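You operate a simulated robot arm through the tools that you are given. There is no shell and no other tool.

Carry out the task below with a simulated robot arm. There is one attempt and no reset: what you move stays moved.

## Task
Metal-check the sealed red-label jar and sort it by the display.
Fine: switch the tunnel on first; Pass goes in the green tray, Reject in the red one. Set down upright: what you pick out.

Only the result counts: the job must be done as asked and must still hold three seconds after the hand-in. Knocking over, shifting, dropping, spilling or breaking anything else fails it.

## Robot
A 6-joint arm with a two-finger gripper, fixed in place. Base frame: the origin is at the foot of the arm, x ahead of it, y to its left, z up. Lengths are in m, angles in degrees, forces in N, time in s.
Its first joint turns from -166.0 to 166.0 degrees. Payload 2.54 kg.
Tool frame: the origin (TCP) lies between the finger pads and is the grasp point; the fingertips stand 0.03 m ahead of it; z points along the fingers, y is the line along which they close. The gripper opens to 0.116 m. The gripper's body begins 0.095 m behind the TCP.
Orientation is that of the tool frame in the base frame, as a unit quaternion [x, y, z, w]. With the fingers straight down and closing along the base's y, the tool's x points along the base's -x, its y along +y and its z along -z.

## Interface
- The arm moves only by the tool send_rows. Its argument "series" is one flat list of numbers, 7 for each row, row after row: the shift along the tool's x, y, z in m, then the turn, a rotation vector about the tool's x, y, z in degrees, then the finger opening in m, from 0 to 0.116. In form: [dx, dy, dz, rx, ry, rz, gripper, dx, dy, dz, rx, ry, rz, gripper, ...]. A call has 1 to 20 rows; each row is the pose to reach, as a shift and turn from the pose commanded when the call began, along the tool's axes at that moment. A row lasts 0.2 s, in which the tool goes at most 0.05 m and 8.6 degrees; a call with a longer step from one row to the next is refused whole, and so is a gripper value outside its range. Where a pose cannot be reached the arm comes as near as it can. A force on the tool above 40 N (or 10 N above the force at the start of the call, whichever is more), or a blocked arm, ends the call early, and 0.2 s more pass. Each finger travels about 0.072 m/s and halts on what it meets, pressing with about 38 N; the grip force reading is that of the motor and also rises with nothing between the fingers. The clock runs only during rows and for 0.2 s after the last one: add rows that repeat a pose to give the fingers time. The reply holds the time, the measured pose of the TCP, the force on the tool along the base axes, the opening and the grip force, in the units named above and with some noise, with the torque about the TCP (base axes, N m) and any sound that the robot's microphone picked up.
- Cameras (640 x 400 px; columns grow to the right, rows downward): "scene" is fixed at [0.0493, 0.5001, 1.4973]; the picture's right is [-0.40, -0.92, 0.00], its down [-0.51, 0.22, -0.83] and it looks along [0.76, -0.33, -0.55] (base axes); focal length 331 px, centre (320, 200). "wrist" rides on the gripper at [0.069, -0.015, -0.122] in the tool frame; the picture's right is [0.21, 0.98, 0.00], its down [-0.83, 0.18, -0.53] and it looks along [-0.52, 0.11, 0.85] (tool axes); focal length 251 px, centre (320, 200). There is no depth. A picture from a camera that has moved, and an enlarged one, comes with that camera's place and axes in the base frame and with its lens.
- get_image(camera): a new picture of that camera. It takes no simulated time.
- inspect(camera, box): a new picture of the part [left, top, right, bottom] of that camera's present view, enlarged. It takes no simulated time.
- hand_in(): hands the job in; it is judged then, once.

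Nothing tells you positions but the pictures and the camera data. Unless the task says otherwise, let go and move clear before handing in.

The tools are called as a command line: name --argument value ..., lists and objects as JSON in quotes. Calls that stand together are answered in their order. send_rows: Moves the arm, as the interface text tells. Its arguments: {"type":"object","properties":{"series":{"type":"array","items":{"type":"number"}}},"required":["series"]} The other tools are called the same way: get_image (camera) takes a picture; inspect (camera, box) takes an enlarged picture of a part of a camera's view; hand_in () hands the job in.

At the start:

```text
clock: 0.0
position: [0.4227, 0.0316, 1.2187]
tcp_rot: [0.0, 1.0, 0.001, 0.0]
wrist_force: [0.0, -0.3, -0.5]
ft_torque: [0.01, -0.01, 0.0]
width: 0.1163
grip_force: 0.1
```

scene: 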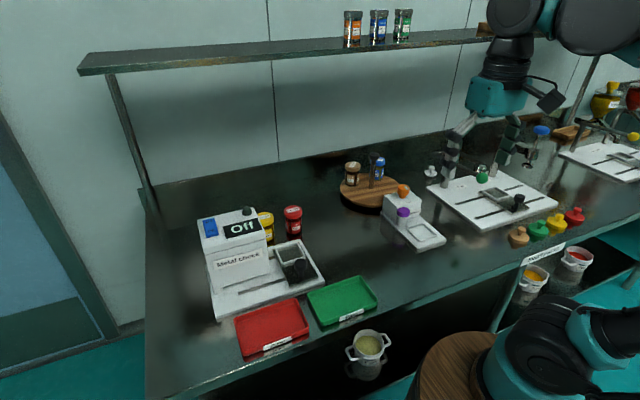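
wrist: 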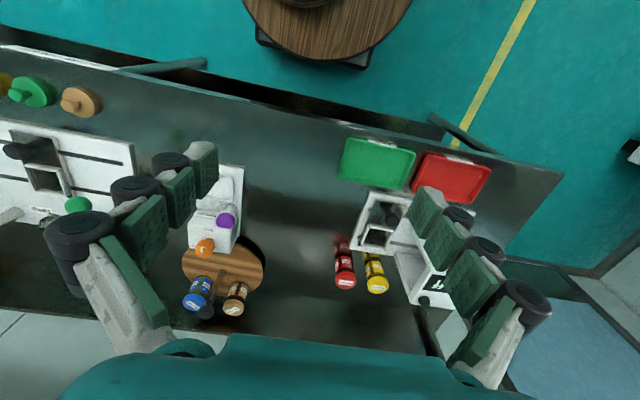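

I see a metal-check tunnel (Off) on the left of the bench, with a red and a yellow jar beside it, and red and green trays in front. I'll zoom in first to learn the details.

inspect --camera "scene" --box '[190, 190, 350, 290]'

inspect --camera "scene" --box '[190, 270, 400, 400]'

inspect --camera "scene" --box '[320, 140, 480, 240]'

inspect --camera "wrist" --box '[320, 180, 480, 300]'

inspect --camera "scene" --box '[320, 0, 440, 60]'

```text
4.00 times, centred on (270, 240) of scene
camera zoom: at [0.0493, 0.5001, 1.4973], right [-0.4, -0.92, 0.0], down [-0.51, 0.22, -0.83], along [0.76, -0.33, -0.55], focal length 1326 px, centre (520, 40)
```

zoom: 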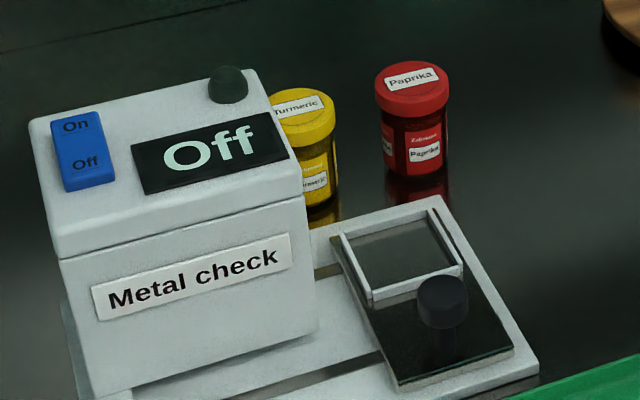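

```text
3.05 times, centred on (295, 335) of scene
camera zoom: at [0.0493, 0.5001, 1.4973], right [-0.4, -0.92, 0.0], down [-0.51, 0.22, -0.83], along [0.76, -0.33, -0.55], focal length 1010 px, centre (396, -211)
```

zoom: 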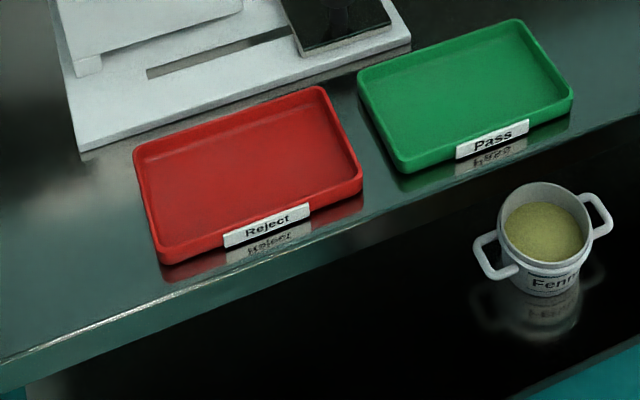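

```text
4.00 times, centred on (400, 190) of scene
camera zoom: at [0.0493, 0.5001, 1.4973], right [-0.4, -0.92, 0.0], down [-0.51, 0.22, -0.83], along [0.76, -0.33, -0.55], focal length 1326 px, centre (0, 240)
```

zoom: 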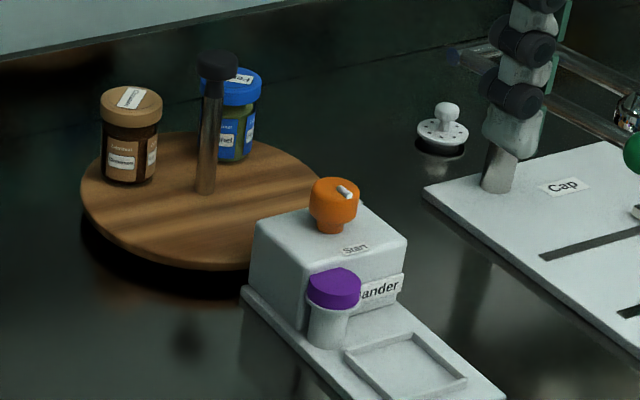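

```text
3.33 times, centred on (400, 240) of wrist
camera zoom: at [0.3519, 0.0167, 1.3417], right [-0.21, 0.98, 0.0], down [0.83, 0.18, 0.53], along [0.52, 0.12, -0.85], focal length 838 px, centre (53, 67)
```

zoom: 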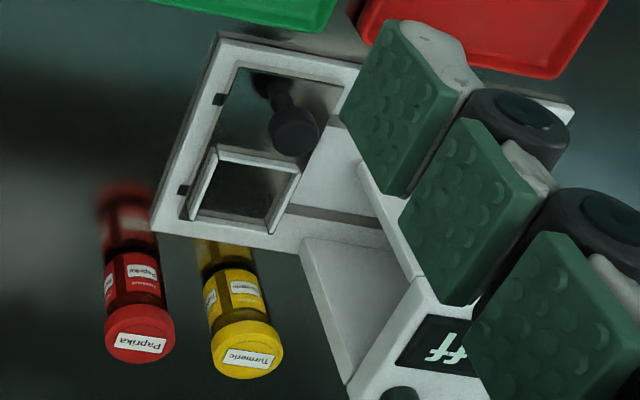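

```text
5.33 times, centred on (380, 30) of scene
camera zoom: at [0.0493, 0.5001, 1.4973], right [-0.4, -0.92, 0.0], down [-0.51, 0.22, -0.83], along [0.76, -0.33, -0.55], focal length 1767 px, centre (0, 1107)
```

zoom: 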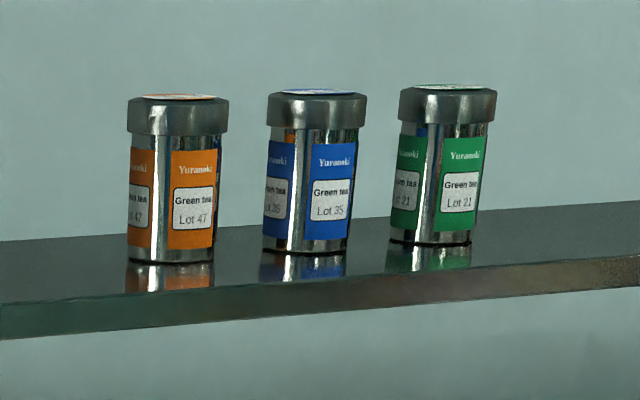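

The red paprika jar seems to stand near (0.92, 0.22), on a bench at about z=0.78, with the yellow jar next to it. I'll check the rest of the scene for any other red jars, then move the wrist camera over the metal check for a closer look.

inspect --camera "scene" --box '[540, 60, 640, 160]'

inspect --camera "scene" --box '[420, 140, 640, 300]'

send_rows --series '[-0.013, 0.037, 0.007, 0, 0, 0, 0.116, -0.026, 0.074, 0.014, 0, 0, 0, 0.116, -0.039, 0.111, 0.021, 0, 0, 0, 0.116, -0.052, 0.148, 0.028, 0, 0, 0, 0.116, -0.065, 0.185, 0.035, 0, 0, 0, 0.116, -0.078, 0.222, 0.042, 0, 0, 0, 0.116, -0.091, 0.259, 0.049, 0, 0, 0, 0.116, -0.104, 0.296, 0.056, 0, 0, 0, 0.116, -0.117, 0.333, 0.063, 0, 0, 0, 0.116, -0.13, 0.36, 0.07, 0, 0, 0, 0.116]'

```text
4.00 times, centred on (590, 110) of scene
camera zoom: at [0.0493, 0.5001, 1.4973], right [-0.4, -0.92, 0.0], down [-0.51, 0.22, -0.83], along [0.76, -0.33, -0.55], focal length 1326 px, centre (-760, 560)
```

zoom: 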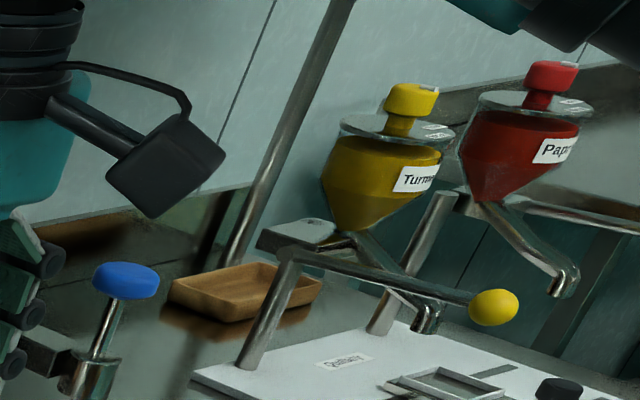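

```text
2.50 times, centred on (530, 220) of scene
camera zoom: at [0.0493, 0.5001, 1.4973], right [-0.4, -0.92, 0.0], down [-0.51, 0.22, -0.83], along [0.76, -0.33, -0.55], focal length 828 px, centre (-205, 150)
```

zoom: 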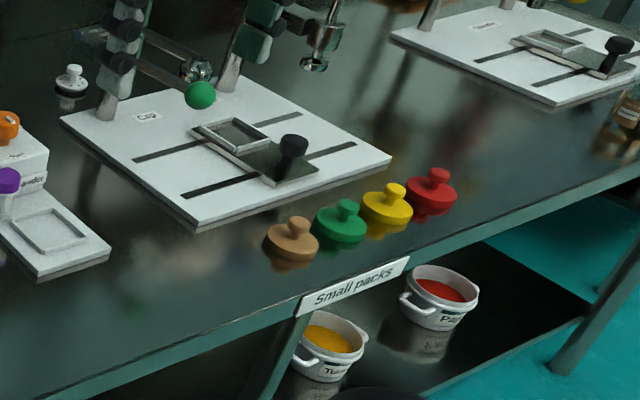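

```text
clock: 2.2
position: [0.5496, 0.3916, 1.1495]
tcp_rot: [-0.001, 1.0, 0.001, -0.001]
wrist_force: [0.7, 0.0, 0.1]
ft_torque: [0.01, 0.0, 0.01]
width: 0.1158
grip_force: 0.0
```

The only red-labelled jar on this bench is the paprika jar; the other red items are a hopper and a pot. Next I'll take a wrist view over the metal check.

get_image --camera "wrist"

get_image --camera "scene"

```text
taken
camera wrist: at [0.48, 0.3756, 1.272], right [-0.21, 0.98, 0.0], down [0.83, 0.18, 0.53], along [0.52, 0.12, -0.85], focal length 251 px, centre (320, 200)
```

wrist: 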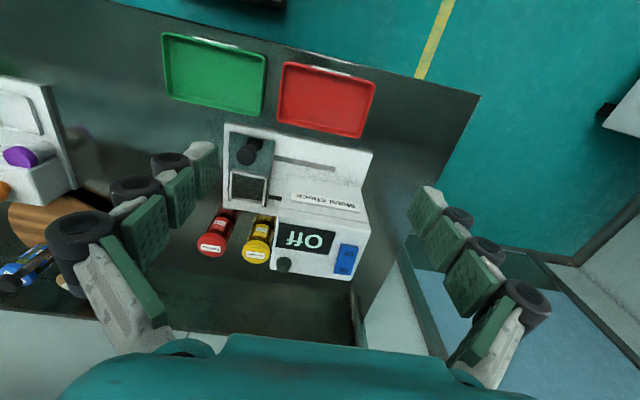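

```text
taken
```

scene: 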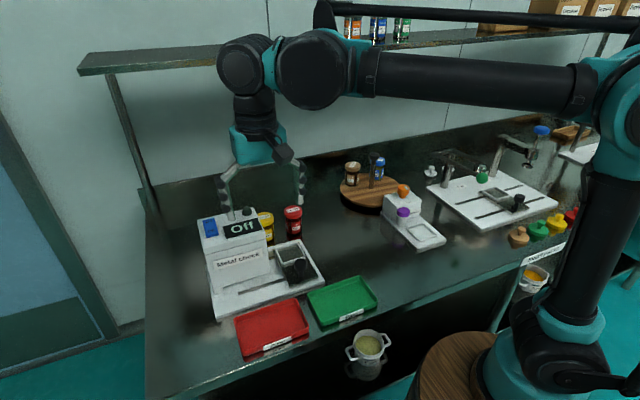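

inspect --camera "wrist" --box '[190, 110, 390, 290]'

inspect --camera "wrist" --box '[220, 190, 380, 290]'

inspect --camera "wrist" --box '[140, 20, 400, 150]'

inspect --camera "scene" --box '[190, 195, 340, 295]'

```text
2.22 times, centred on (290, 200) of wrist
camera zoom: at [0.48, 0.3756, 1.272], right [-0.21, 0.98, 0.0], down [0.83, 0.18, 0.53], along [0.52, 0.12, -0.85], focal length 559 px, centre (387, 200)
```

zoom: 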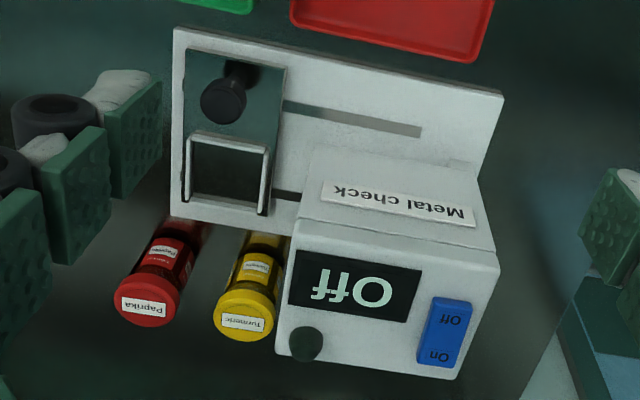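

```text
4.00 times, centred on (300, 240) of wrist
camera zoom: at [0.48, 0.3756, 1.272], right [-0.21, 0.98, 0.0], down [0.83, 0.18, 0.53], along [0.52, 0.12, -0.85], focal length 1006 px, centre (400, 40)
```

zoom: 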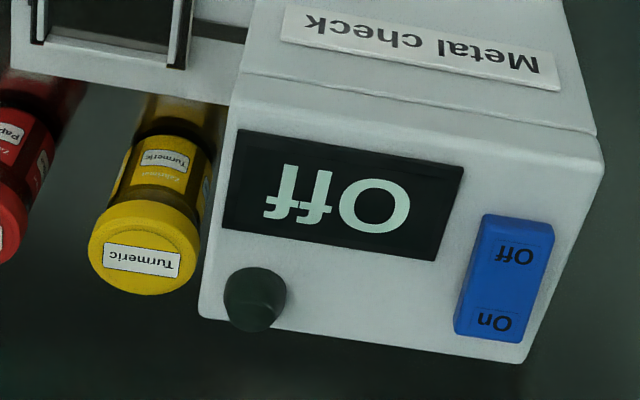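

```text
2.46 times, centred on (270, 85) of wrist
camera zoom: at [0.48, 0.3756, 1.272], right [-0.21, 0.98, 0.0], down [0.83, 0.18, 0.53], along [0.52, 0.12, -0.85], focal length 619 px, centre (443, 483)
```

zoom: 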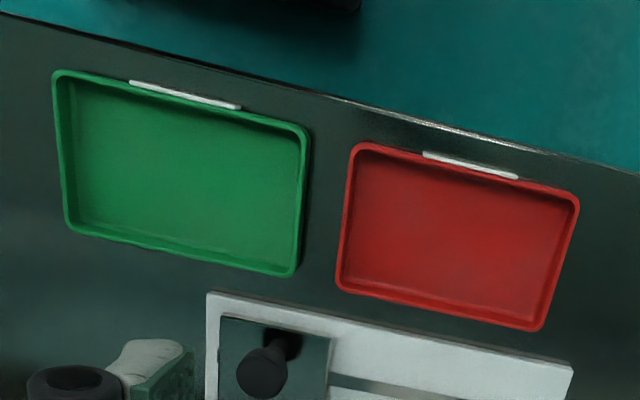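

```text
4.00 times, centred on (265, 245) of scene
camera zoom: at [0.0493, 0.5001, 1.4973], right [-0.4, -0.92, 0.0], down [-0.51, 0.22, -0.83], along [0.76, -0.33, -0.55], focal length 1326 px, centre (540, 20)
```

zoom: 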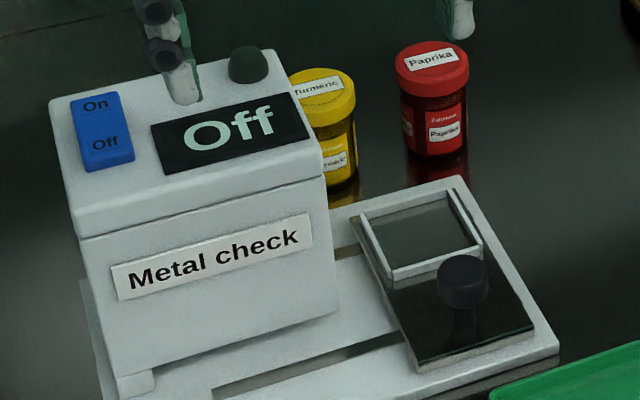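

The rocker's "On" end is at about (0.805, 0.49, 0.965), and the sled has a square pocket and a knob that slides along y into the housing. I'll move above the switch with the fingers closed and check the alignment.

send_rows --series '[-0.036, 0.014, 0.007, 0, 0, 0, 0.08, -0.072, 0.028, 0.014, 0, 0, 0, 0.06, -0.108, 0.042, 0.021, 0, 0, 0, 0.04, -0.144, 0.056, 0.028, 0, 0, 0, 0.02, -0.18, 0.07, 0.035, 0, 0, 0, 0.0, -0.216, 0.084, 0.042, 0, 0, 0, 0.0, -0.252, 0.098, 0.049, 0, 0, 0, 0.0, -0.252, 0.098, 0.049, 0, 0, 0, 0.0]'

get_image --camera "wrist"

get_image --camera "scene"

```text
clock: 4.0
position: [0.8041, 0.4905, 1.101]
tcp_rot: [0.001, 1.0, 0.001, 0.001]
wrist_force: [-0.4, -0.6, -1.0]
ft_torque: [0.02, -0.01, -0.01]
width: 0.0001
grip_force: 28.6
```

```text
taken
camera wrist: at [0.7347, 0.4756, 1.2237], right [-0.21, 0.98, 0.0], down [0.83, 0.18, 0.53], along [0.52, 0.12, -0.85], focal length 251 px, centre (320, 200)
```

wrist: 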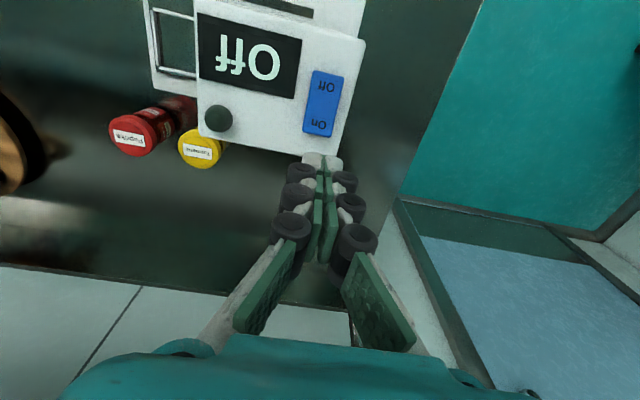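

```text
taken
```

scene: 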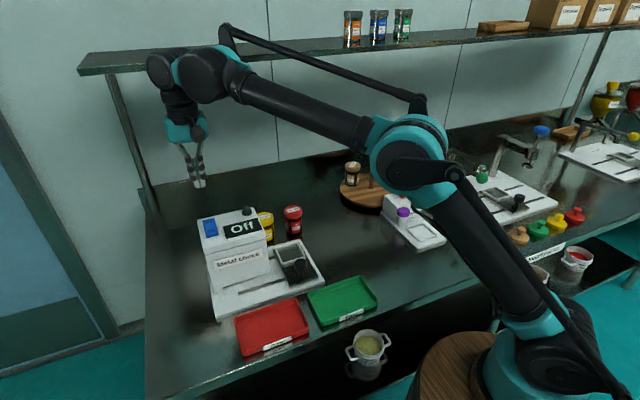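

inspect --camera "wrist" --box '[270, 50, 370, 180]'

inspect --camera "scene" --box '[160, 160, 280, 260]'

```text
3.08 times, centred on (320, 115) of wrist
camera zoom: at [0.7347, 0.4756, 1.2237], right [-0.21, 0.98, 0.0], down [0.83, 0.18, 0.53], along [0.52, 0.12, -0.85], focal length 774 px, centre (320, 462)
```

zoom: 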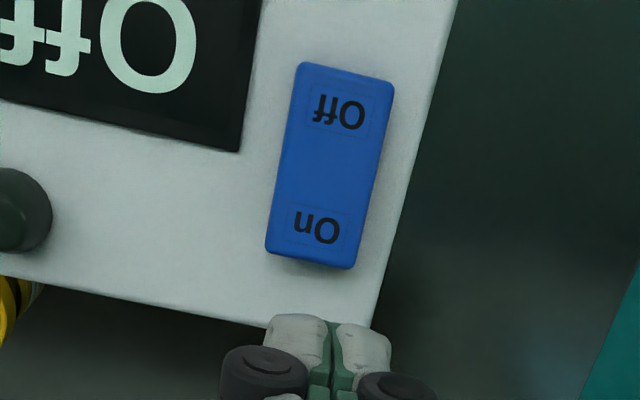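

```text
4.00 times, centred on (220, 210) of scene
camera zoom: at [0.0493, 0.5001, 1.4973], right [-0.4, -0.92, 0.0], down [-0.51, 0.22, -0.83], along [0.76, -0.33, -0.55], focal length 1326 px, centre (720, 160)
```

zoom: 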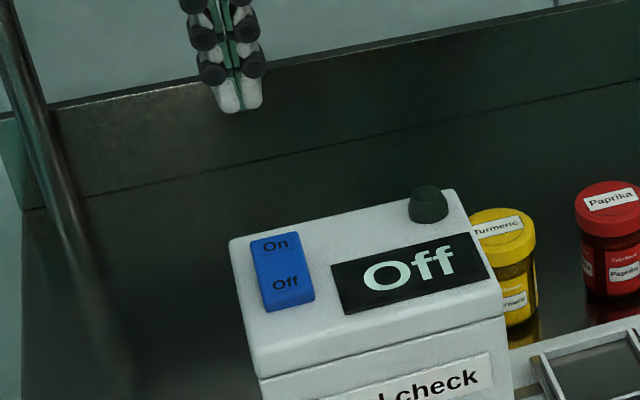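

The fingers are directly above the "On" label. I'll lower them gently onto it.

send_rows --series '[0, 0, 0.04, 0, 0, 0, 0, 0, 0, 0.075, 0, 0, 0, 0, 0, 0, 0.09, 0, 0, 0, 0, 0, 0, 0.095, 0, 0, 0, 0, 0, 0, 0.098, 0, 0, 0, 0, 0, 0, 0.101, 0, 0, 0, 0, 0, 0, 0.104, 0, 0, 0, 0, 0, 0, 0.107, 0, 0, 0, 0]'

inspect --camera "scene" --box '[160, 160, 280, 260]'

```text
clock: 5.8
position: [0.8049, 0.4914, 0.9946]
tcp_rot: [-0.001, 1.0, 0.001, 0.0]
wrist_force: [0.4, 0.3, -0.3]
ft_torque: [0.0, -0.02, 0.0]
width: 0.0
grip_force: 28.8
```

```text
4.00 times, centred on (220, 210) of scene
camera zoom: at [0.0493, 0.5001, 1.4973], right [-0.4, -0.92, 0.0], down [-0.51, 0.22, -0.83], along [0.76, -0.33, -0.55], focal length 1326 px, centre (720, 160)
```

zoom: 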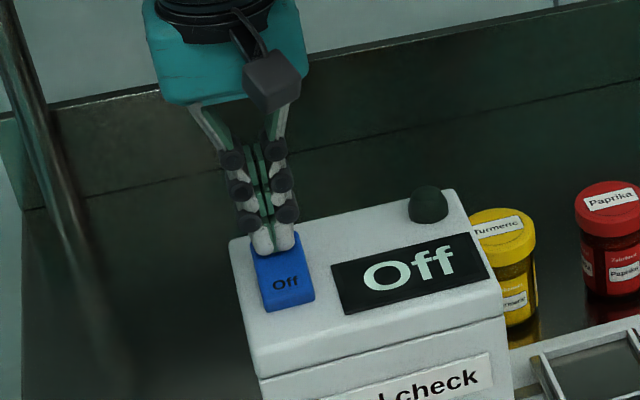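

send_rows --series '[0, 0, 0.002, 0, 0, 0, 0, 0, 0, 0.004, 0, 0, 0, 0, 0, 0, 0.006, 0, 0, 0, 0, 0, 0, 0.008, 0, 0, 0, 0, 0, 0, 0.01, 0, 0, 0, 0]'

inspect --camera "scene" --box '[160, 160, 280, 260]'

```text
clock: 7.0
position: [0.8047, 0.4891, 0.9855]
tcp_rot: [0.001, 1.0, 0.002, 0.002]
wrist_force: [6.0, 0.7, 8.9]
ft_torque: [0.06, -0.04, -0.03]
width: 0.006
grip_force: 29.4
stopped in row 5: the force on the tool passed its limit at 43 N (the readings are from after the stop); the commanded pose is now the measured one
```

```text
4.00 times, centred on (220, 210) of scene
camera zoom: at [0.0493, 0.5001, 1.4973], right [-0.4, -0.92, 0.0], down [-0.51, 0.22, -0.83], along [0.76, -0.33, -0.55], focal length 1326 px, centre (720, 160)
```

zoom: 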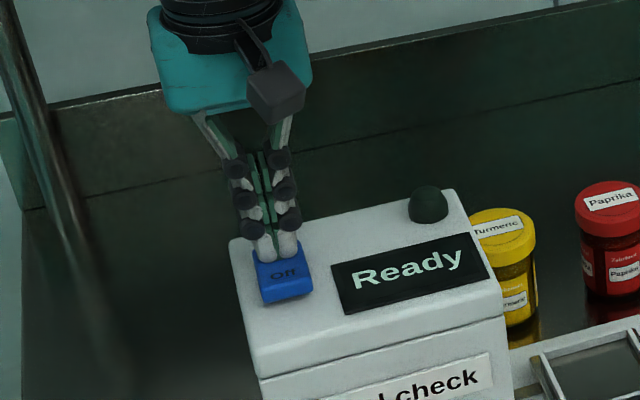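

The display now shows "Ready", so the tunnel is on. I'll lift off and move to a viewpoint near the paprika jar to find it precisely.

send_rows --series '[0, 0, -0.04, 0, 0, 0, 0, 0, 0, -0.08, 0, 0, 0, 0, 0, 0, -0.12, 0, 0, 0, 0.02, 0, -0.04, -0.12, 0, 0, 0, 0.04, 0, -0.085, -0.12, 0, 0, 0, 0.06, 0, -0.13, -0.12, 0, 0, 0, 0.08, 0, -0.175, -0.12, 0, 0, 0, 0.1, 0, -0.22, -0.12, 0, 0, 0, 0.1, 0, -0.265, -0.12, 0, 0, 0, 0.1, 0, -0.265, -0.12, 0, 0, 0, 0.1]'

get_image --camera "wrist"

get_image --camera "scene"

```text
clock: 9.2
position: [0.8029, 0.2252, 1.1039]
tcp_rot: [0.0, 1.0, 0.001, 0.002]
wrist_force: [1.1, 0.5, 0.4]
ft_torque: [0.02, 0.0, 0.02]
width: 0.0999
grip_force: 0.1
```

```text
taken
camera wrist: at [0.7318, 0.209, 1.2259], right [-0.21, 0.98, 0.0], down [0.82, 0.18, 0.54], along [0.52, 0.12, -0.84], focal length 251 px, centre (320, 200)
```

wrist: 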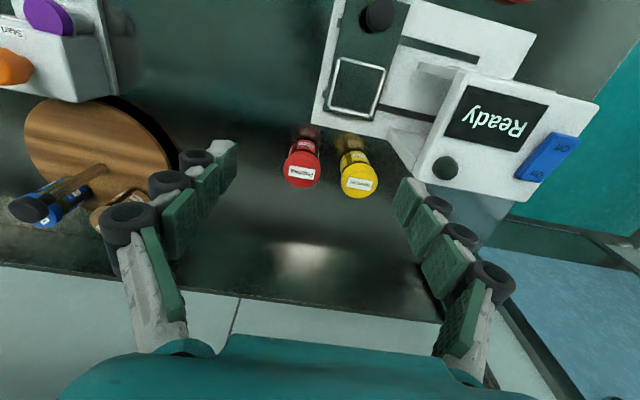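

```text
taken
```

scene: 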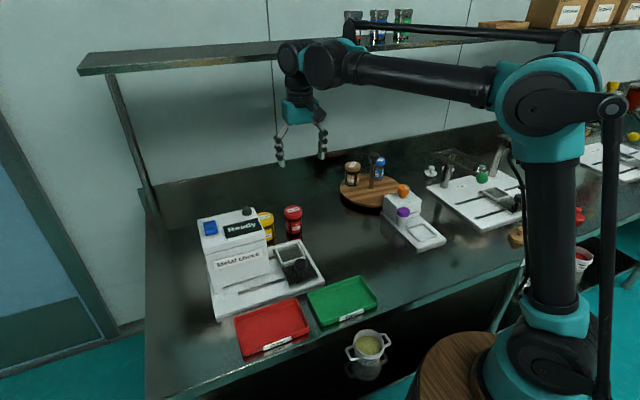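

inspect --camera "wrist" --box '[260, 100, 420, 220]'

inspect --camera "wrist" --box '[290, 0, 490, 150]'

```text
3.33 times, centred on (340, 160) of wrist
camera zoom: at [0.7318, 0.209, 1.2259], right [-0.21, 0.98, 0.0], down [0.82, 0.18, 0.54], along [0.52, 0.12, -0.84], focal length 838 px, centre (253, 333)
```

zoom: 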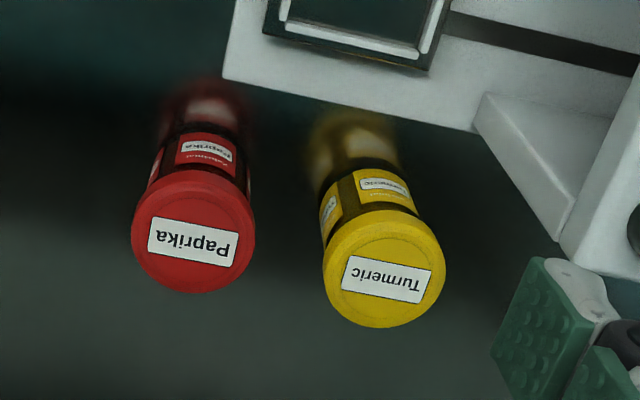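

```text
2.67 times, centred on (390, 75) of wrist
camera zoom: at [0.7318, 0.209, 1.2259], right [-0.21, 0.98, 0.0], down [0.82, 0.18, 0.54], along [0.52, 0.12, -0.84], focal length 670 px, centre (133, 533)
```

zoom: 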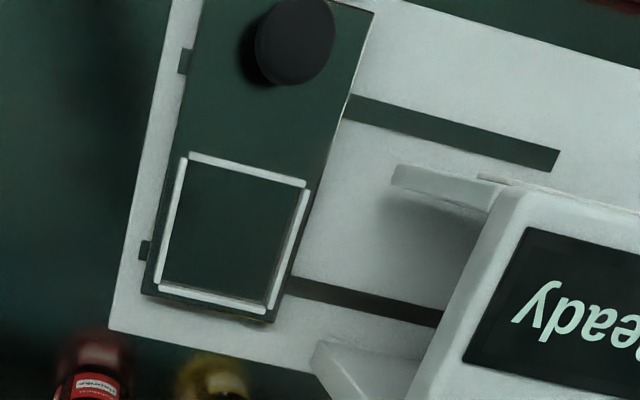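

The jar's lid centre looks to be at about (0.912, 0.220), top near z=0.86. I'll remove a slight tilt left over from the button press, then turn the gripper -90° so it closes along x, clear of the yellow jar, and move over the red jar.

send_rows --series '[0, 0, 0, 0, 0.35, 0, 0.1, 0, 0, 0, 0, 0.35, 0, 0.1]'

get_image --camera "wrist"

```text
clock: 9.8
position: [0.8024, 0.2252, 1.104]
tcp_rot: [0.0, 1.0, 0.001, -0.003]
wrist_force: [0.1, 0.4, 0.4]
ft_torque: [-0.01, -0.01, -0.02]
width: 0.1001
grip_force: 0.0
```

```text
taken
camera wrist: at [0.7327, 0.2094, 1.227], right [-0.21, 0.98, 0.0], down [0.83, 0.18, 0.53], along [0.52, 0.12, -0.85], focal length 251 px, centre (320, 200)
```

wrist: 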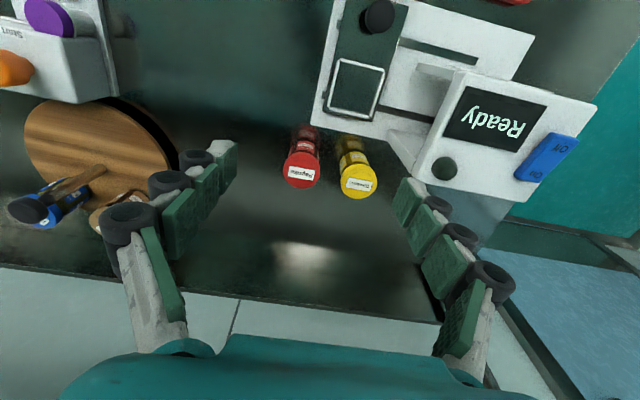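

send_rows --series '[-0.01, 0, 0.004, 0, 0, -8.2, 0.1, -0.02, -0.001, 0.008, 0, 0, -16.4, 0.1, -0.03, -0.001, 0.012, 0, 0, -24.6, 0.1, -0.04, -0.001, 0.016, 0, 0, -32.8, 0.1, -0.05, -0.002, 0.02, 0, 0, -41, 0.1, -0.06, -0.002, 0.024, 0, 0, -49.2, 0.1, -0.07, -0.002, 0.028, 0, 0, -57.4, 0.1, -0.08, -0.003, 0.032, 0, 0, -65.6, 0.1, -0.09, -0.003, 0.036, 0, 0, -73.8, 0.1, -0.1, -0.004, 0.04, 0, 0, -82, 0.1, -0.108, -0.004, 0.044, 0, 0, -90, 0.1, -0.108, -0.004, 0.044, 0, 0, -90, 0.1]'

get_image --camera "wrist"

get_image --camera "scene"

```text
clock: 12.4
position: [0.9122, 0.2217, 1.0609]
tcp_rot: [0.708, -0.706, -0.002, 0.0]
wrist_force: [0.5, -0.9, 0.2]
ft_torque: [0.01, 0.01, 0.01]
width: 0.1
grip_force: 0.1
```

```text
taken
camera wrist: at [0.9259, 0.1524, 1.183], right [-0.98, -0.22, 0.0], down [-0.18, 0.82, 0.54], along [-0.12, 0.52, -0.84], focal length 251 px, centre (320, 200)
```

wrist: 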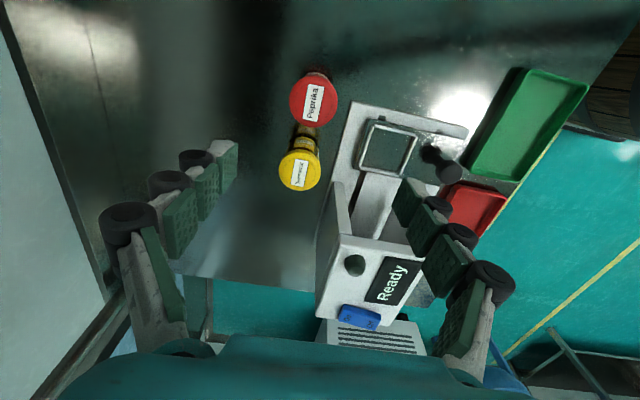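

```text
taken
```

scene: 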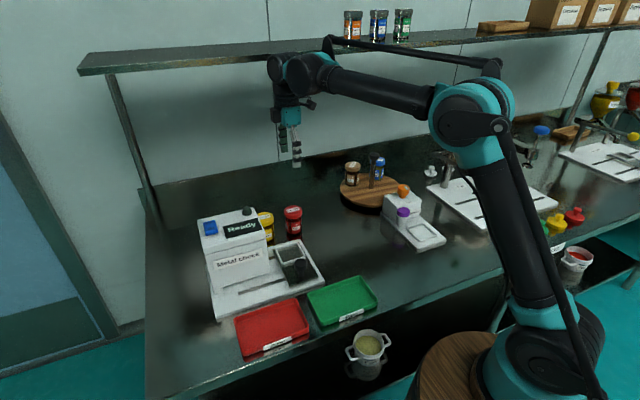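

inspect --camera "wrist" --box '[260, 50, 380, 150]'

inspect --camera "wrist" --box '[310, 80, 510, 220]'

```text
4.00 times, centred on (320, 100) of wrist
camera zoom: at [0.9259, 0.1524, 1.183], right [-0.98, -0.22, 0.0], down [-0.18, 0.82, 0.54], along [-0.12, 0.52, -0.84], focal length 1006 px, centre (320, 600)
```

zoom: 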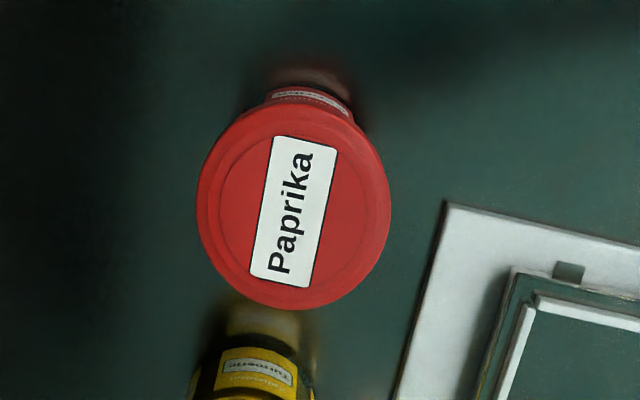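

```text
2.86 times, centred on (410, 150) of wrist
camera zoom: at [0.9259, 0.1524, 1.183], right [-0.98, -0.22, 0.0], down [-0.18, 0.82, 0.54], along [-0.12, 0.52, -0.84], focal length 718 px, centre (63, 343)
```

zoom: 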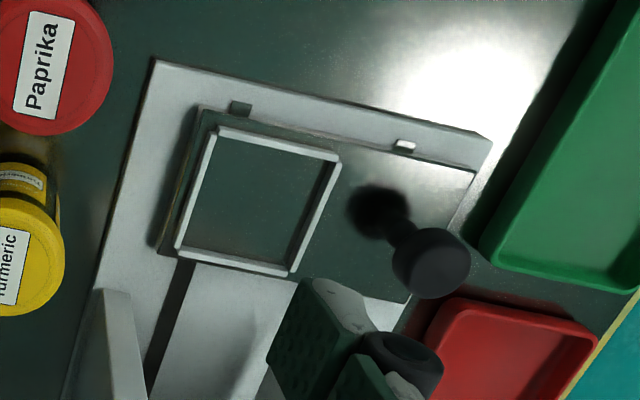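

Working from both views, the lid centre is at about (0.919, 0.219) and the top at about z=0.845. I'll correct by a few mm, go down part of the way and look again.

send_rows --series '[0.001, -0.004, 0.03, 0, 0, 0, 0.1, 0.002, -0.007, 0.06, 0, 0, 0, 0.1, 0.002, -0.007, 0.09, 0, 0, 0, 0.1, 0.002, -0.007, 0.12, 0, 0, 0, 0.1, 0.002, -0.007, 0.14, 0, 0, 0, 0.1, 0.002, -0.007, 0.14, 0, 0, 0, 0.1]'

get_image --camera "wrist"

inspect --camera "scene" --box '[230, 140, 350, 260]'

```text
clock: 13.8
position: [0.9187, 0.2207, 0.9206]
tcp_rot: [-0.707, 0.707, 0.002, 0.0]
wrist_force: [-0.4, 0.7, 0.2]
ft_torque: [0.0, 0.02, 0.02]
width: 0.0999
grip_force: 0.1
```

```text
taken
camera wrist: at [0.9332, 0.1505, 1.0425], right [-0.98, -0.21, 0.0], down [-0.18, 0.82, 0.54], along [-0.12, 0.52, -0.84], focal length 251 px, centre (320, 200)
```

wrist: 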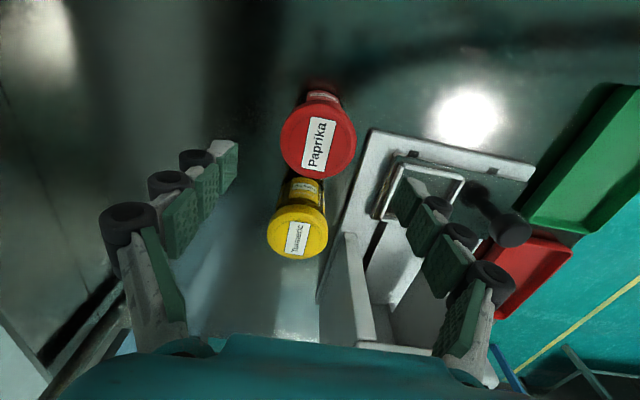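

```text
3.33 times, centred on (290, 200) of scene
camera zoom: at [0.0493, 0.5001, 1.4973], right [-0.4, -0.92, 0.0], down [-0.51, 0.22, -0.83], along [0.76, -0.33, -0.55], focal length 1105 px, centre (420, 200)
```

zoom: 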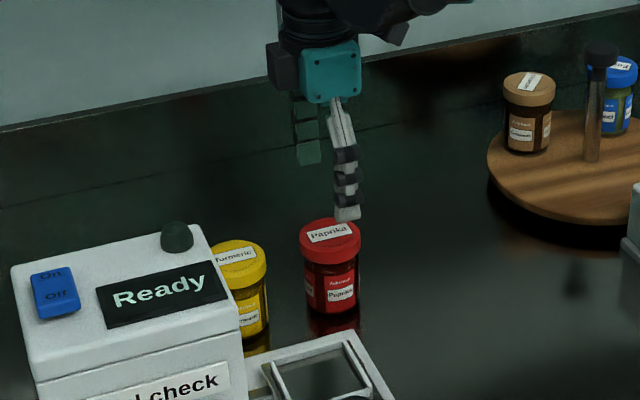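

inspect --camera "wrist" --box '[260, 80, 380, 200]'

```text
3.33 times, centred on (320, 140) of wrist
camera zoom: at [0.9332, 0.1505, 1.0425], right [-0.98, -0.21, 0.0], down [-0.18, 0.82, 0.54], along [-0.12, 0.52, -0.84], focal length 838 px, centre (320, 400)
```

zoom: 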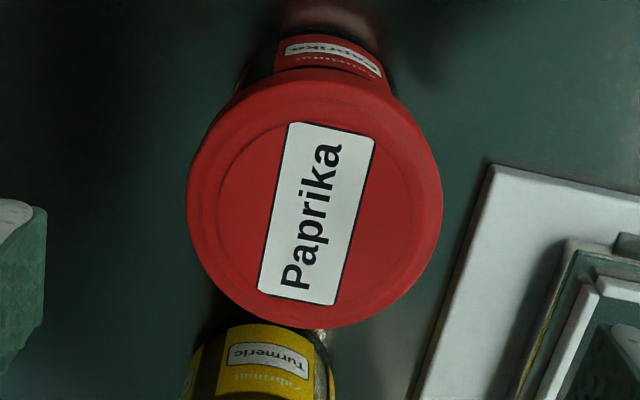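

The jar is centred exactly under the gripper, with the lid top at z≈0.845. I'll lower around the lid and close.

send_rows --series '[0, 0, 0.025, 0, 0, 0, 0.1, 0, 0, 0.05, 0, 0, 0, 0.1, 0, 0, 0.07, 0, 0, 0, 0.1, 0, 0, 0.085, 0, 0, 0, 0.1, 0, 0, 0.09, 0, 0, 0, 0.1, 0, 0, 0.09, 0, 0, 0, 0.1]'

get_image --camera "wrist"

inspect --camera "scene" --box '[230, 140, 350, 260]'

```text
clock: 15.2
position: [0.9175, 0.2199, 0.8317]
tcp_rot: [-0.707, 0.707, 0.002, -0.001]
wrist_force: [0.5, -0.4, 1.3]
ft_torque: [-0.01, 0.0, 0.01]
width: 0.0998
grip_force: 0.0
```

```text
taken
camera wrist: at [0.9323, 0.1505, 0.9536], right [-0.98, -0.21, 0.0], down [-0.18, 0.82, 0.54], along [-0.12, 0.52, -0.84], focal length 251 px, centre (320, 200)
```

wrist: 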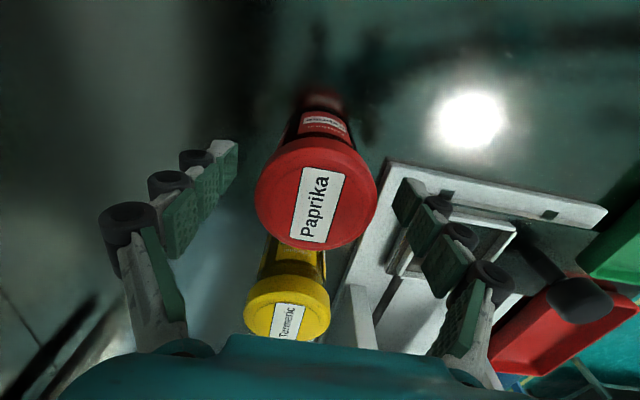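

```text
3.33 times, centred on (290, 200) of scene
camera zoom: at [0.0493, 0.5001, 1.4973], right [-0.4, -0.92, 0.0], down [-0.51, 0.22, -0.83], along [0.76, -0.33, -0.55], focal length 1105 px, centre (420, 200)
```

zoom: 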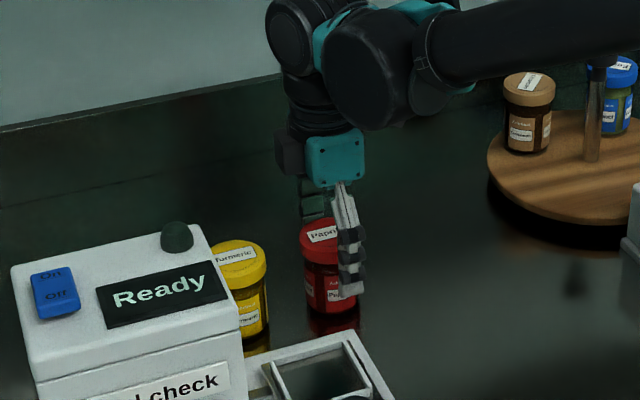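

Aligned. I'll close the gripper on the lid.

send_rows --series '[0, 0, 0, 0, 0, 0, 0.08, 0, 0, 0, 0, 0, 0, 0.065, 0, 0, 0, 0, 0, 0, 0.055, 0, 0, 0, 0, 0, 0, 0.05, 0, 0, 0, 0, 0, 0, 0.05]'

get_image --camera "wrist"

```text
clock: 16.4
position: [0.9182, 0.2184, 0.8305]
tcp_rot: [-0.707, 0.708, 0.002, 0.0]
wrist_force: [1.2, 0.4, 4.5]
ft_torque: [-0.02, -0.01, -0.01]
width: 0.0585
grip_force: 37.8
```

```text
taken
camera wrist: at [0.9322, 0.1504, 0.9539], right [-0.98, -0.21, 0.0], down [-0.18, 0.82, 0.54], along [-0.12, 0.52, -0.84], focal length 251 px, centre (320, 200)
```

wrist: 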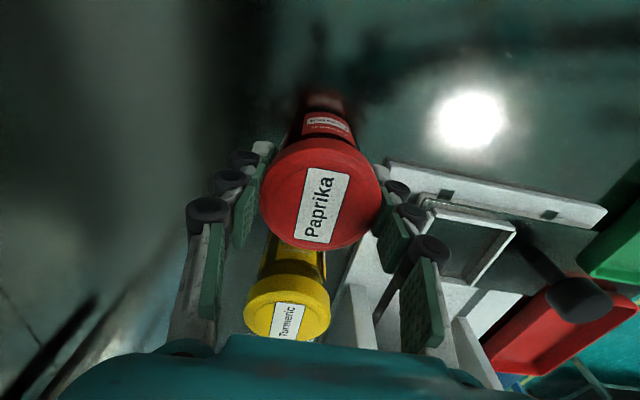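

The jar is gripped, at a width of 0.0585 m. I'll lift it straight up and look at the pocket.

send_rows --series '[0, 0, -0.01, 0, 0, 0, 0.05, 0, 0, -0.03, 0, 0, 0, 0.05, 0, 0, -0.06, 0, 0, 0, 0.05, 0, 0, -0.09, 0, 0, 0, 0.05, 0, 0, -0.12, 0, 0, 0, 0.05, 0, 0, -0.12, 0, 0, 0, 0.05]'

get_image --camera "wrist"

inspect --camera "scene" --box '[220, 130, 360, 290]'

```text
clock: 17.9
position: [0.9206, 0.2198, 0.9525]
tcp_rot: [-0.707, 0.707, 0.001, 0.0]
wrist_force: [-1.1, -0.7, 0.6]
ft_torque: [0.0, 0.0, 0.0]
width: 0.0502
grip_force: 0.0
```

```text
taken
camera wrist: at [0.9347, 0.1503, 1.0751], right [-0.98, -0.21, 0.0], down [-0.18, 0.82, 0.54], along [-0.12, 0.52, -0.84], focal length 251 px, centre (320, 200)
```

wrist: 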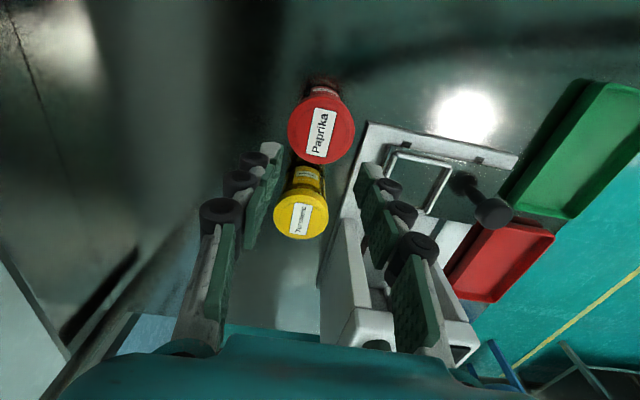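

```text
2.50 times, centred on (290, 210) of scene
camera zoom: at [0.0493, 0.5001, 1.4973], right [-0.4, -0.92, 0.0], down [-0.51, 0.22, -0.83], along [0.76, -0.33, -0.55], focal length 828 px, centre (395, 175)
```

zoom: 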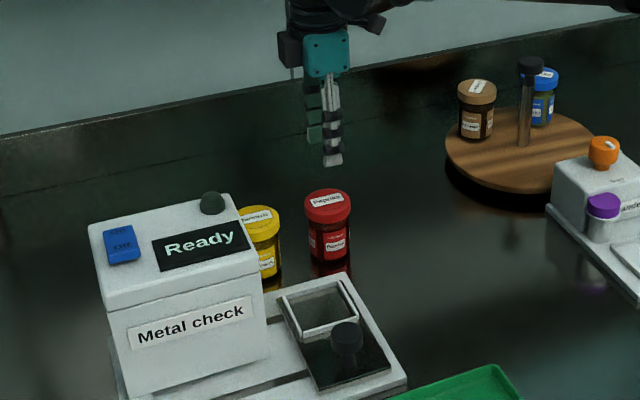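

The grip slipped: the fingers closed past 0.0585 m and the jar stayed behind, still standing. I'll look closely at the jar's current position and shape.

inspect --camera "wrist" --box '[260, 70, 380, 190]'

inspect --camera "scene" --box '[265, 190, 325, 250]'

inspect --camera "scene" --box '[280, 145, 320, 185]'

```text
3.33 times, centred on (320, 130) of wrist
camera zoom: at [0.9347, 0.1503, 1.0751], right [-0.98, -0.21, 0.0], down [-0.18, 0.82, 0.54], along [-0.12, 0.52, -0.84], focal length 838 px, centre (320, 433)
```

zoom: 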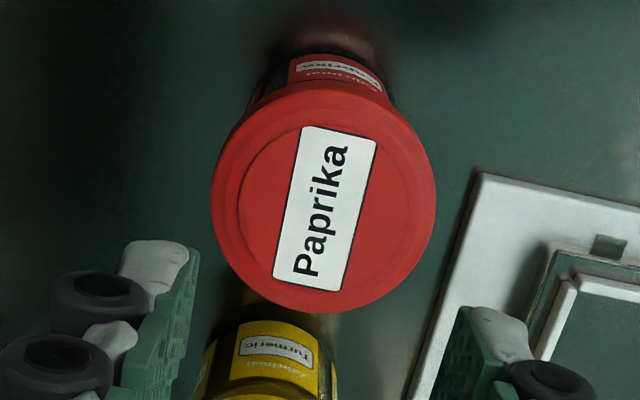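

```text
6.67 times, centred on (295, 220) of scene
camera zoom: at [0.0493, 0.5001, 1.4973], right [-0.4, -0.92, 0.0], down [-0.51, 0.22, -0.83], along [0.76, -0.33, -0.55], focal length 2209 px, centre (487, 67)
```

zoom: 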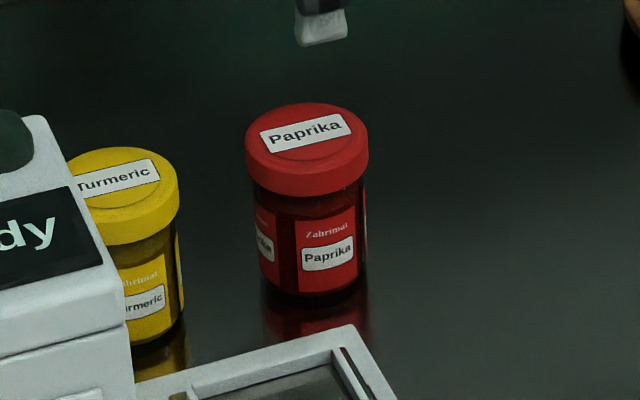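

```text
10.00 times, centred on (300, 165) of scene
camera zoom: at [0.0493, 0.5001, 1.4973], right [-0.4, -0.92, 0.0], down [-0.51, 0.22, -0.83], along [0.76, -0.33, -0.55], focal length 3314 px, centre (520, 550)
```

zoom: 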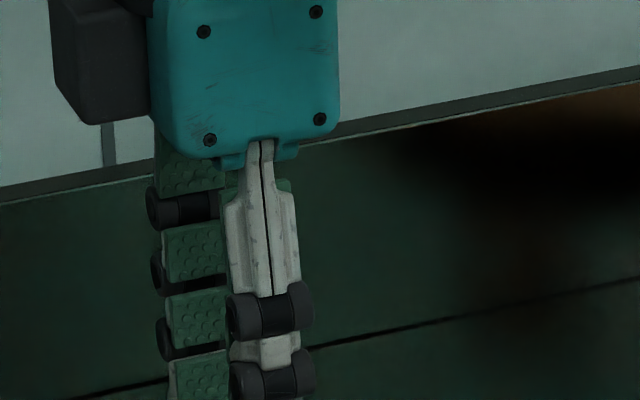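

The jar is still upright at about (0.918, 0.220) and hasn't really moved. I'll grip again a little higher, so the lid is centred on the pads, and lift in small steps while watching the width.

send_rows --series '[0, 0.001, 0.0, 0, 0, 0, 0.07, 0, 0.002, 0.0, 0, 0, 0, 0.09, 0, 0.002, 0.04, 0, 0, 0, 0.09, 0, 0.002, 0.08, 0, 0, 0, 0.09, 0, 0.002, 0.105, 0, 0, 0, 0.09, 0, 0.002, 0.112, 0, 0, 0, 0.09, 0, 0.002, 0.112, 0, 0, 0, 0.07, 0, 0.002, 0.112, 0, 0, 0, 0.055, 0, 0.002, 0.112, 0, 0, 0, 0.04, 0, 0.002, 0.112, 0, 0, 0, 0.03, 0, 0.002, 0.112, 0, 0, 0, 0.03]'

get_image --camera "wrist"

inspect --camera "scene" --box '[265, 170, 325, 250]'

```text
clock: 20.2
position: [0.9174, 0.2202, 0.8393]
tcp_rot: [-0.707, 0.707, 0.002, -0.001]
wrist_force: [0.1, -0.4, -0.1]
ft_torque: [-0.01, 0.0, -0.02]
width: 0.0586
grip_force: 38.8
```

```text
taken
camera wrist: at [0.9312, 0.1503, 0.9615], right [-0.98, -0.21, 0.0], down [-0.18, 0.82, 0.54], along [-0.12, 0.52, -0.84], focal length 251 px, centre (320, 200)
```

wrist: 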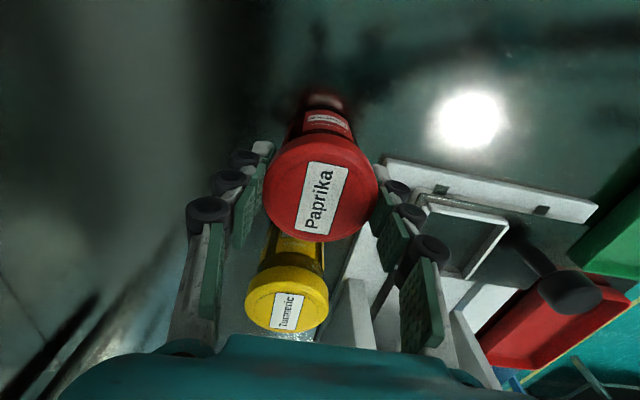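

```text
5.00 times, centred on (295, 210) of scene
camera zoom: at [0.0493, 0.5001, 1.4973], right [-0.4, -0.92, 0.0], down [-0.51, 0.22, -0.83], along [0.76, -0.33, -0.55], focal length 1657 px, centre (445, 150)
```

zoom: 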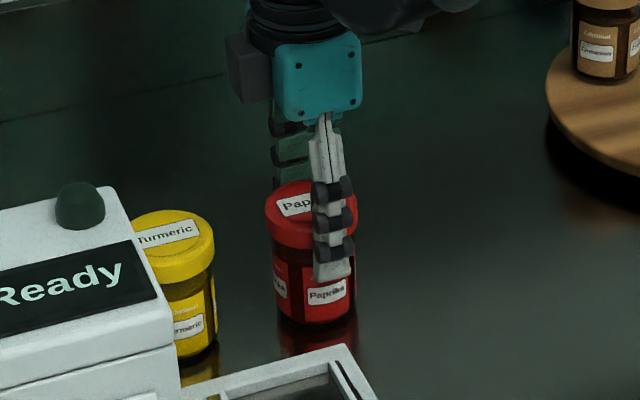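

send_rows --series '[0, 0, -0.002, 0, 0, 0, 0.03, 0, 0, -0.004, 0, 0, 0, 0.03, 0, 0, -0.006, 0, 0, 0, 0.03, 0, 0, -0.008, 0, 0, 0, 0.03]'

inspect --camera "scene" --box '[265, 170, 325, 250]'

```text
clock: 21.2
position: [0.9164, 0.219, 0.847]
tcp_rot: [0.708, -0.707, -0.001, 0.001]
wrist_force: [-0.2, 0.3, -0.8]
ft_torque: [0.02, -0.01, 0.02]
width: 0.0588
grip_force: 37.4
```

```text
5.00 times, centred on (295, 210) of scene
camera zoom: at [0.0493, 0.5001, 1.4973], right [-0.4, -0.92, 0.0], down [-0.51, 0.22, -0.83], along [0.76, -0.33, -0.55], focal length 1657 px, centre (445, 150)
```

zoom: 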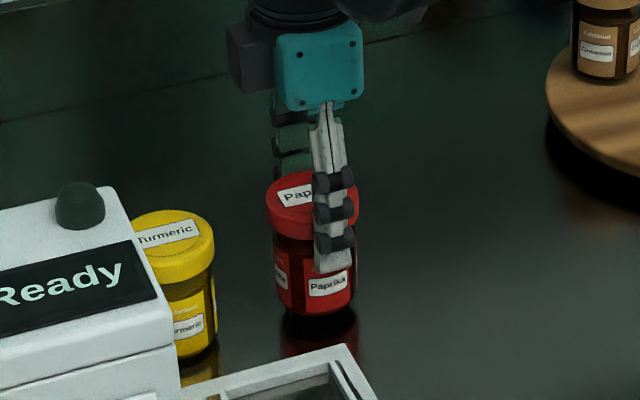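

The jar is now rising with the gripper, with the width steady at 0.0588 m. I'll keep lifting carefully.

send_rows --series '[0, 0, -0.01, 0, 0, 0, 0.03, 0, 0, -0.025, 0, 0, 0, 0.03, 0, 0, -0.04, 0, 0, 0, 0.03, 0, 0, -0.055, 0, 0, 0, 0.03, 0, 0, -0.07, 0, 0, 0, 0.03, 0, 0, -0.08, 0, 0, 0, 0.03]'

get_image --camera "wrist"

inspect --camera "scene" --box '[220, 130, 360, 290]'

```text
clock: 22.6
position: [0.9172, 0.2202, 0.9267]
tcp_rot: [-0.707, 0.707, 0.001, -0.001]
wrist_force: [-0.1, 0.3, -1.2]
ft_torque: [-0.02, 0.02, 0.0]
width: 0.0586
grip_force: 38.0
```

```text
taken
camera wrist: at [0.9312, 0.1502, 1.0491], right [-0.98, -0.21, 0.0], down [-0.18, 0.82, 0.54], along [-0.12, 0.52, -0.84], focal length 251 px, centre (320, 200)
```

wrist: 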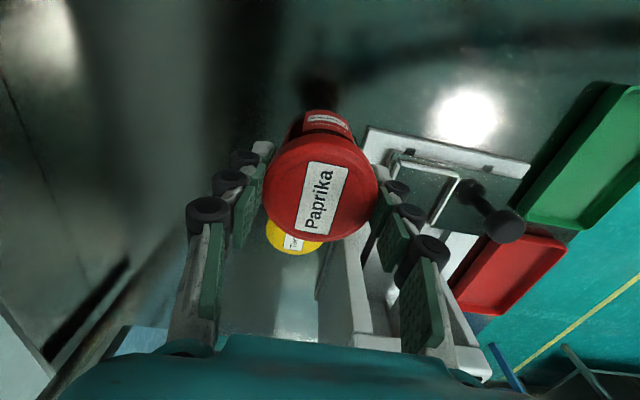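

```text
2.50 times, centred on (290, 210) of scene
camera zoom: at [0.0493, 0.5001, 1.4973], right [-0.4, -0.92, 0.0], down [-0.51, 0.22, -0.83], along [0.76, -0.33, -0.55], focal length 828 px, centre (395, 175)
```

zoom: 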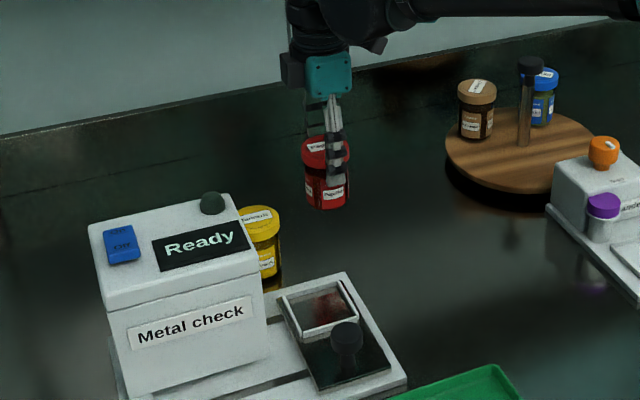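

Held securely. I'll zoom on the pocket to get its exact position before moving over it.

inspect --camera "wrist" --box '[350, 110, 540, 250]'

inspect --camera "scene" --box '[260, 230, 340, 300]'

```text
2.86 times, centred on (445, 180) of wrist
camera zoom: at [0.9312, 0.1502, 1.0491], right [-0.98, -0.21, 0.0], down [-0.18, 0.82, 0.54], along [-0.12, 0.52, -0.84], focal length 718 px, centre (-37, 257)
```

zoom: 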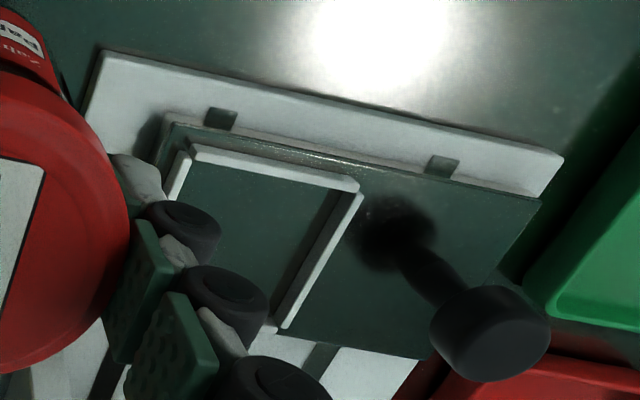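

```text
5.71 times, centred on (300, 265) of scene
camera zoom: at [0.0493, 0.5001, 1.4973], right [-0.4, -0.92, 0.0], down [-0.51, 0.22, -0.83], along [0.76, -0.33, -0.55], focal length 1894 px, centre (434, -171)
```

zoom: 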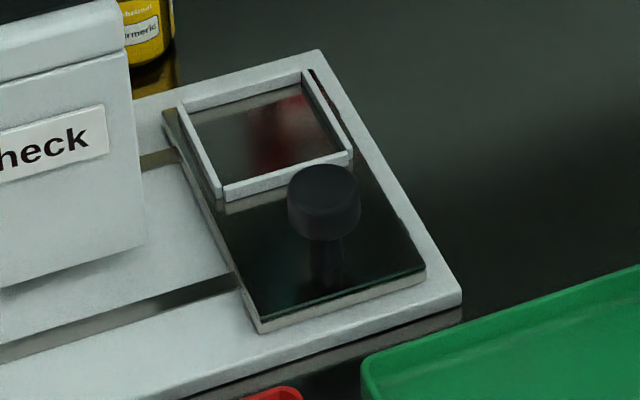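

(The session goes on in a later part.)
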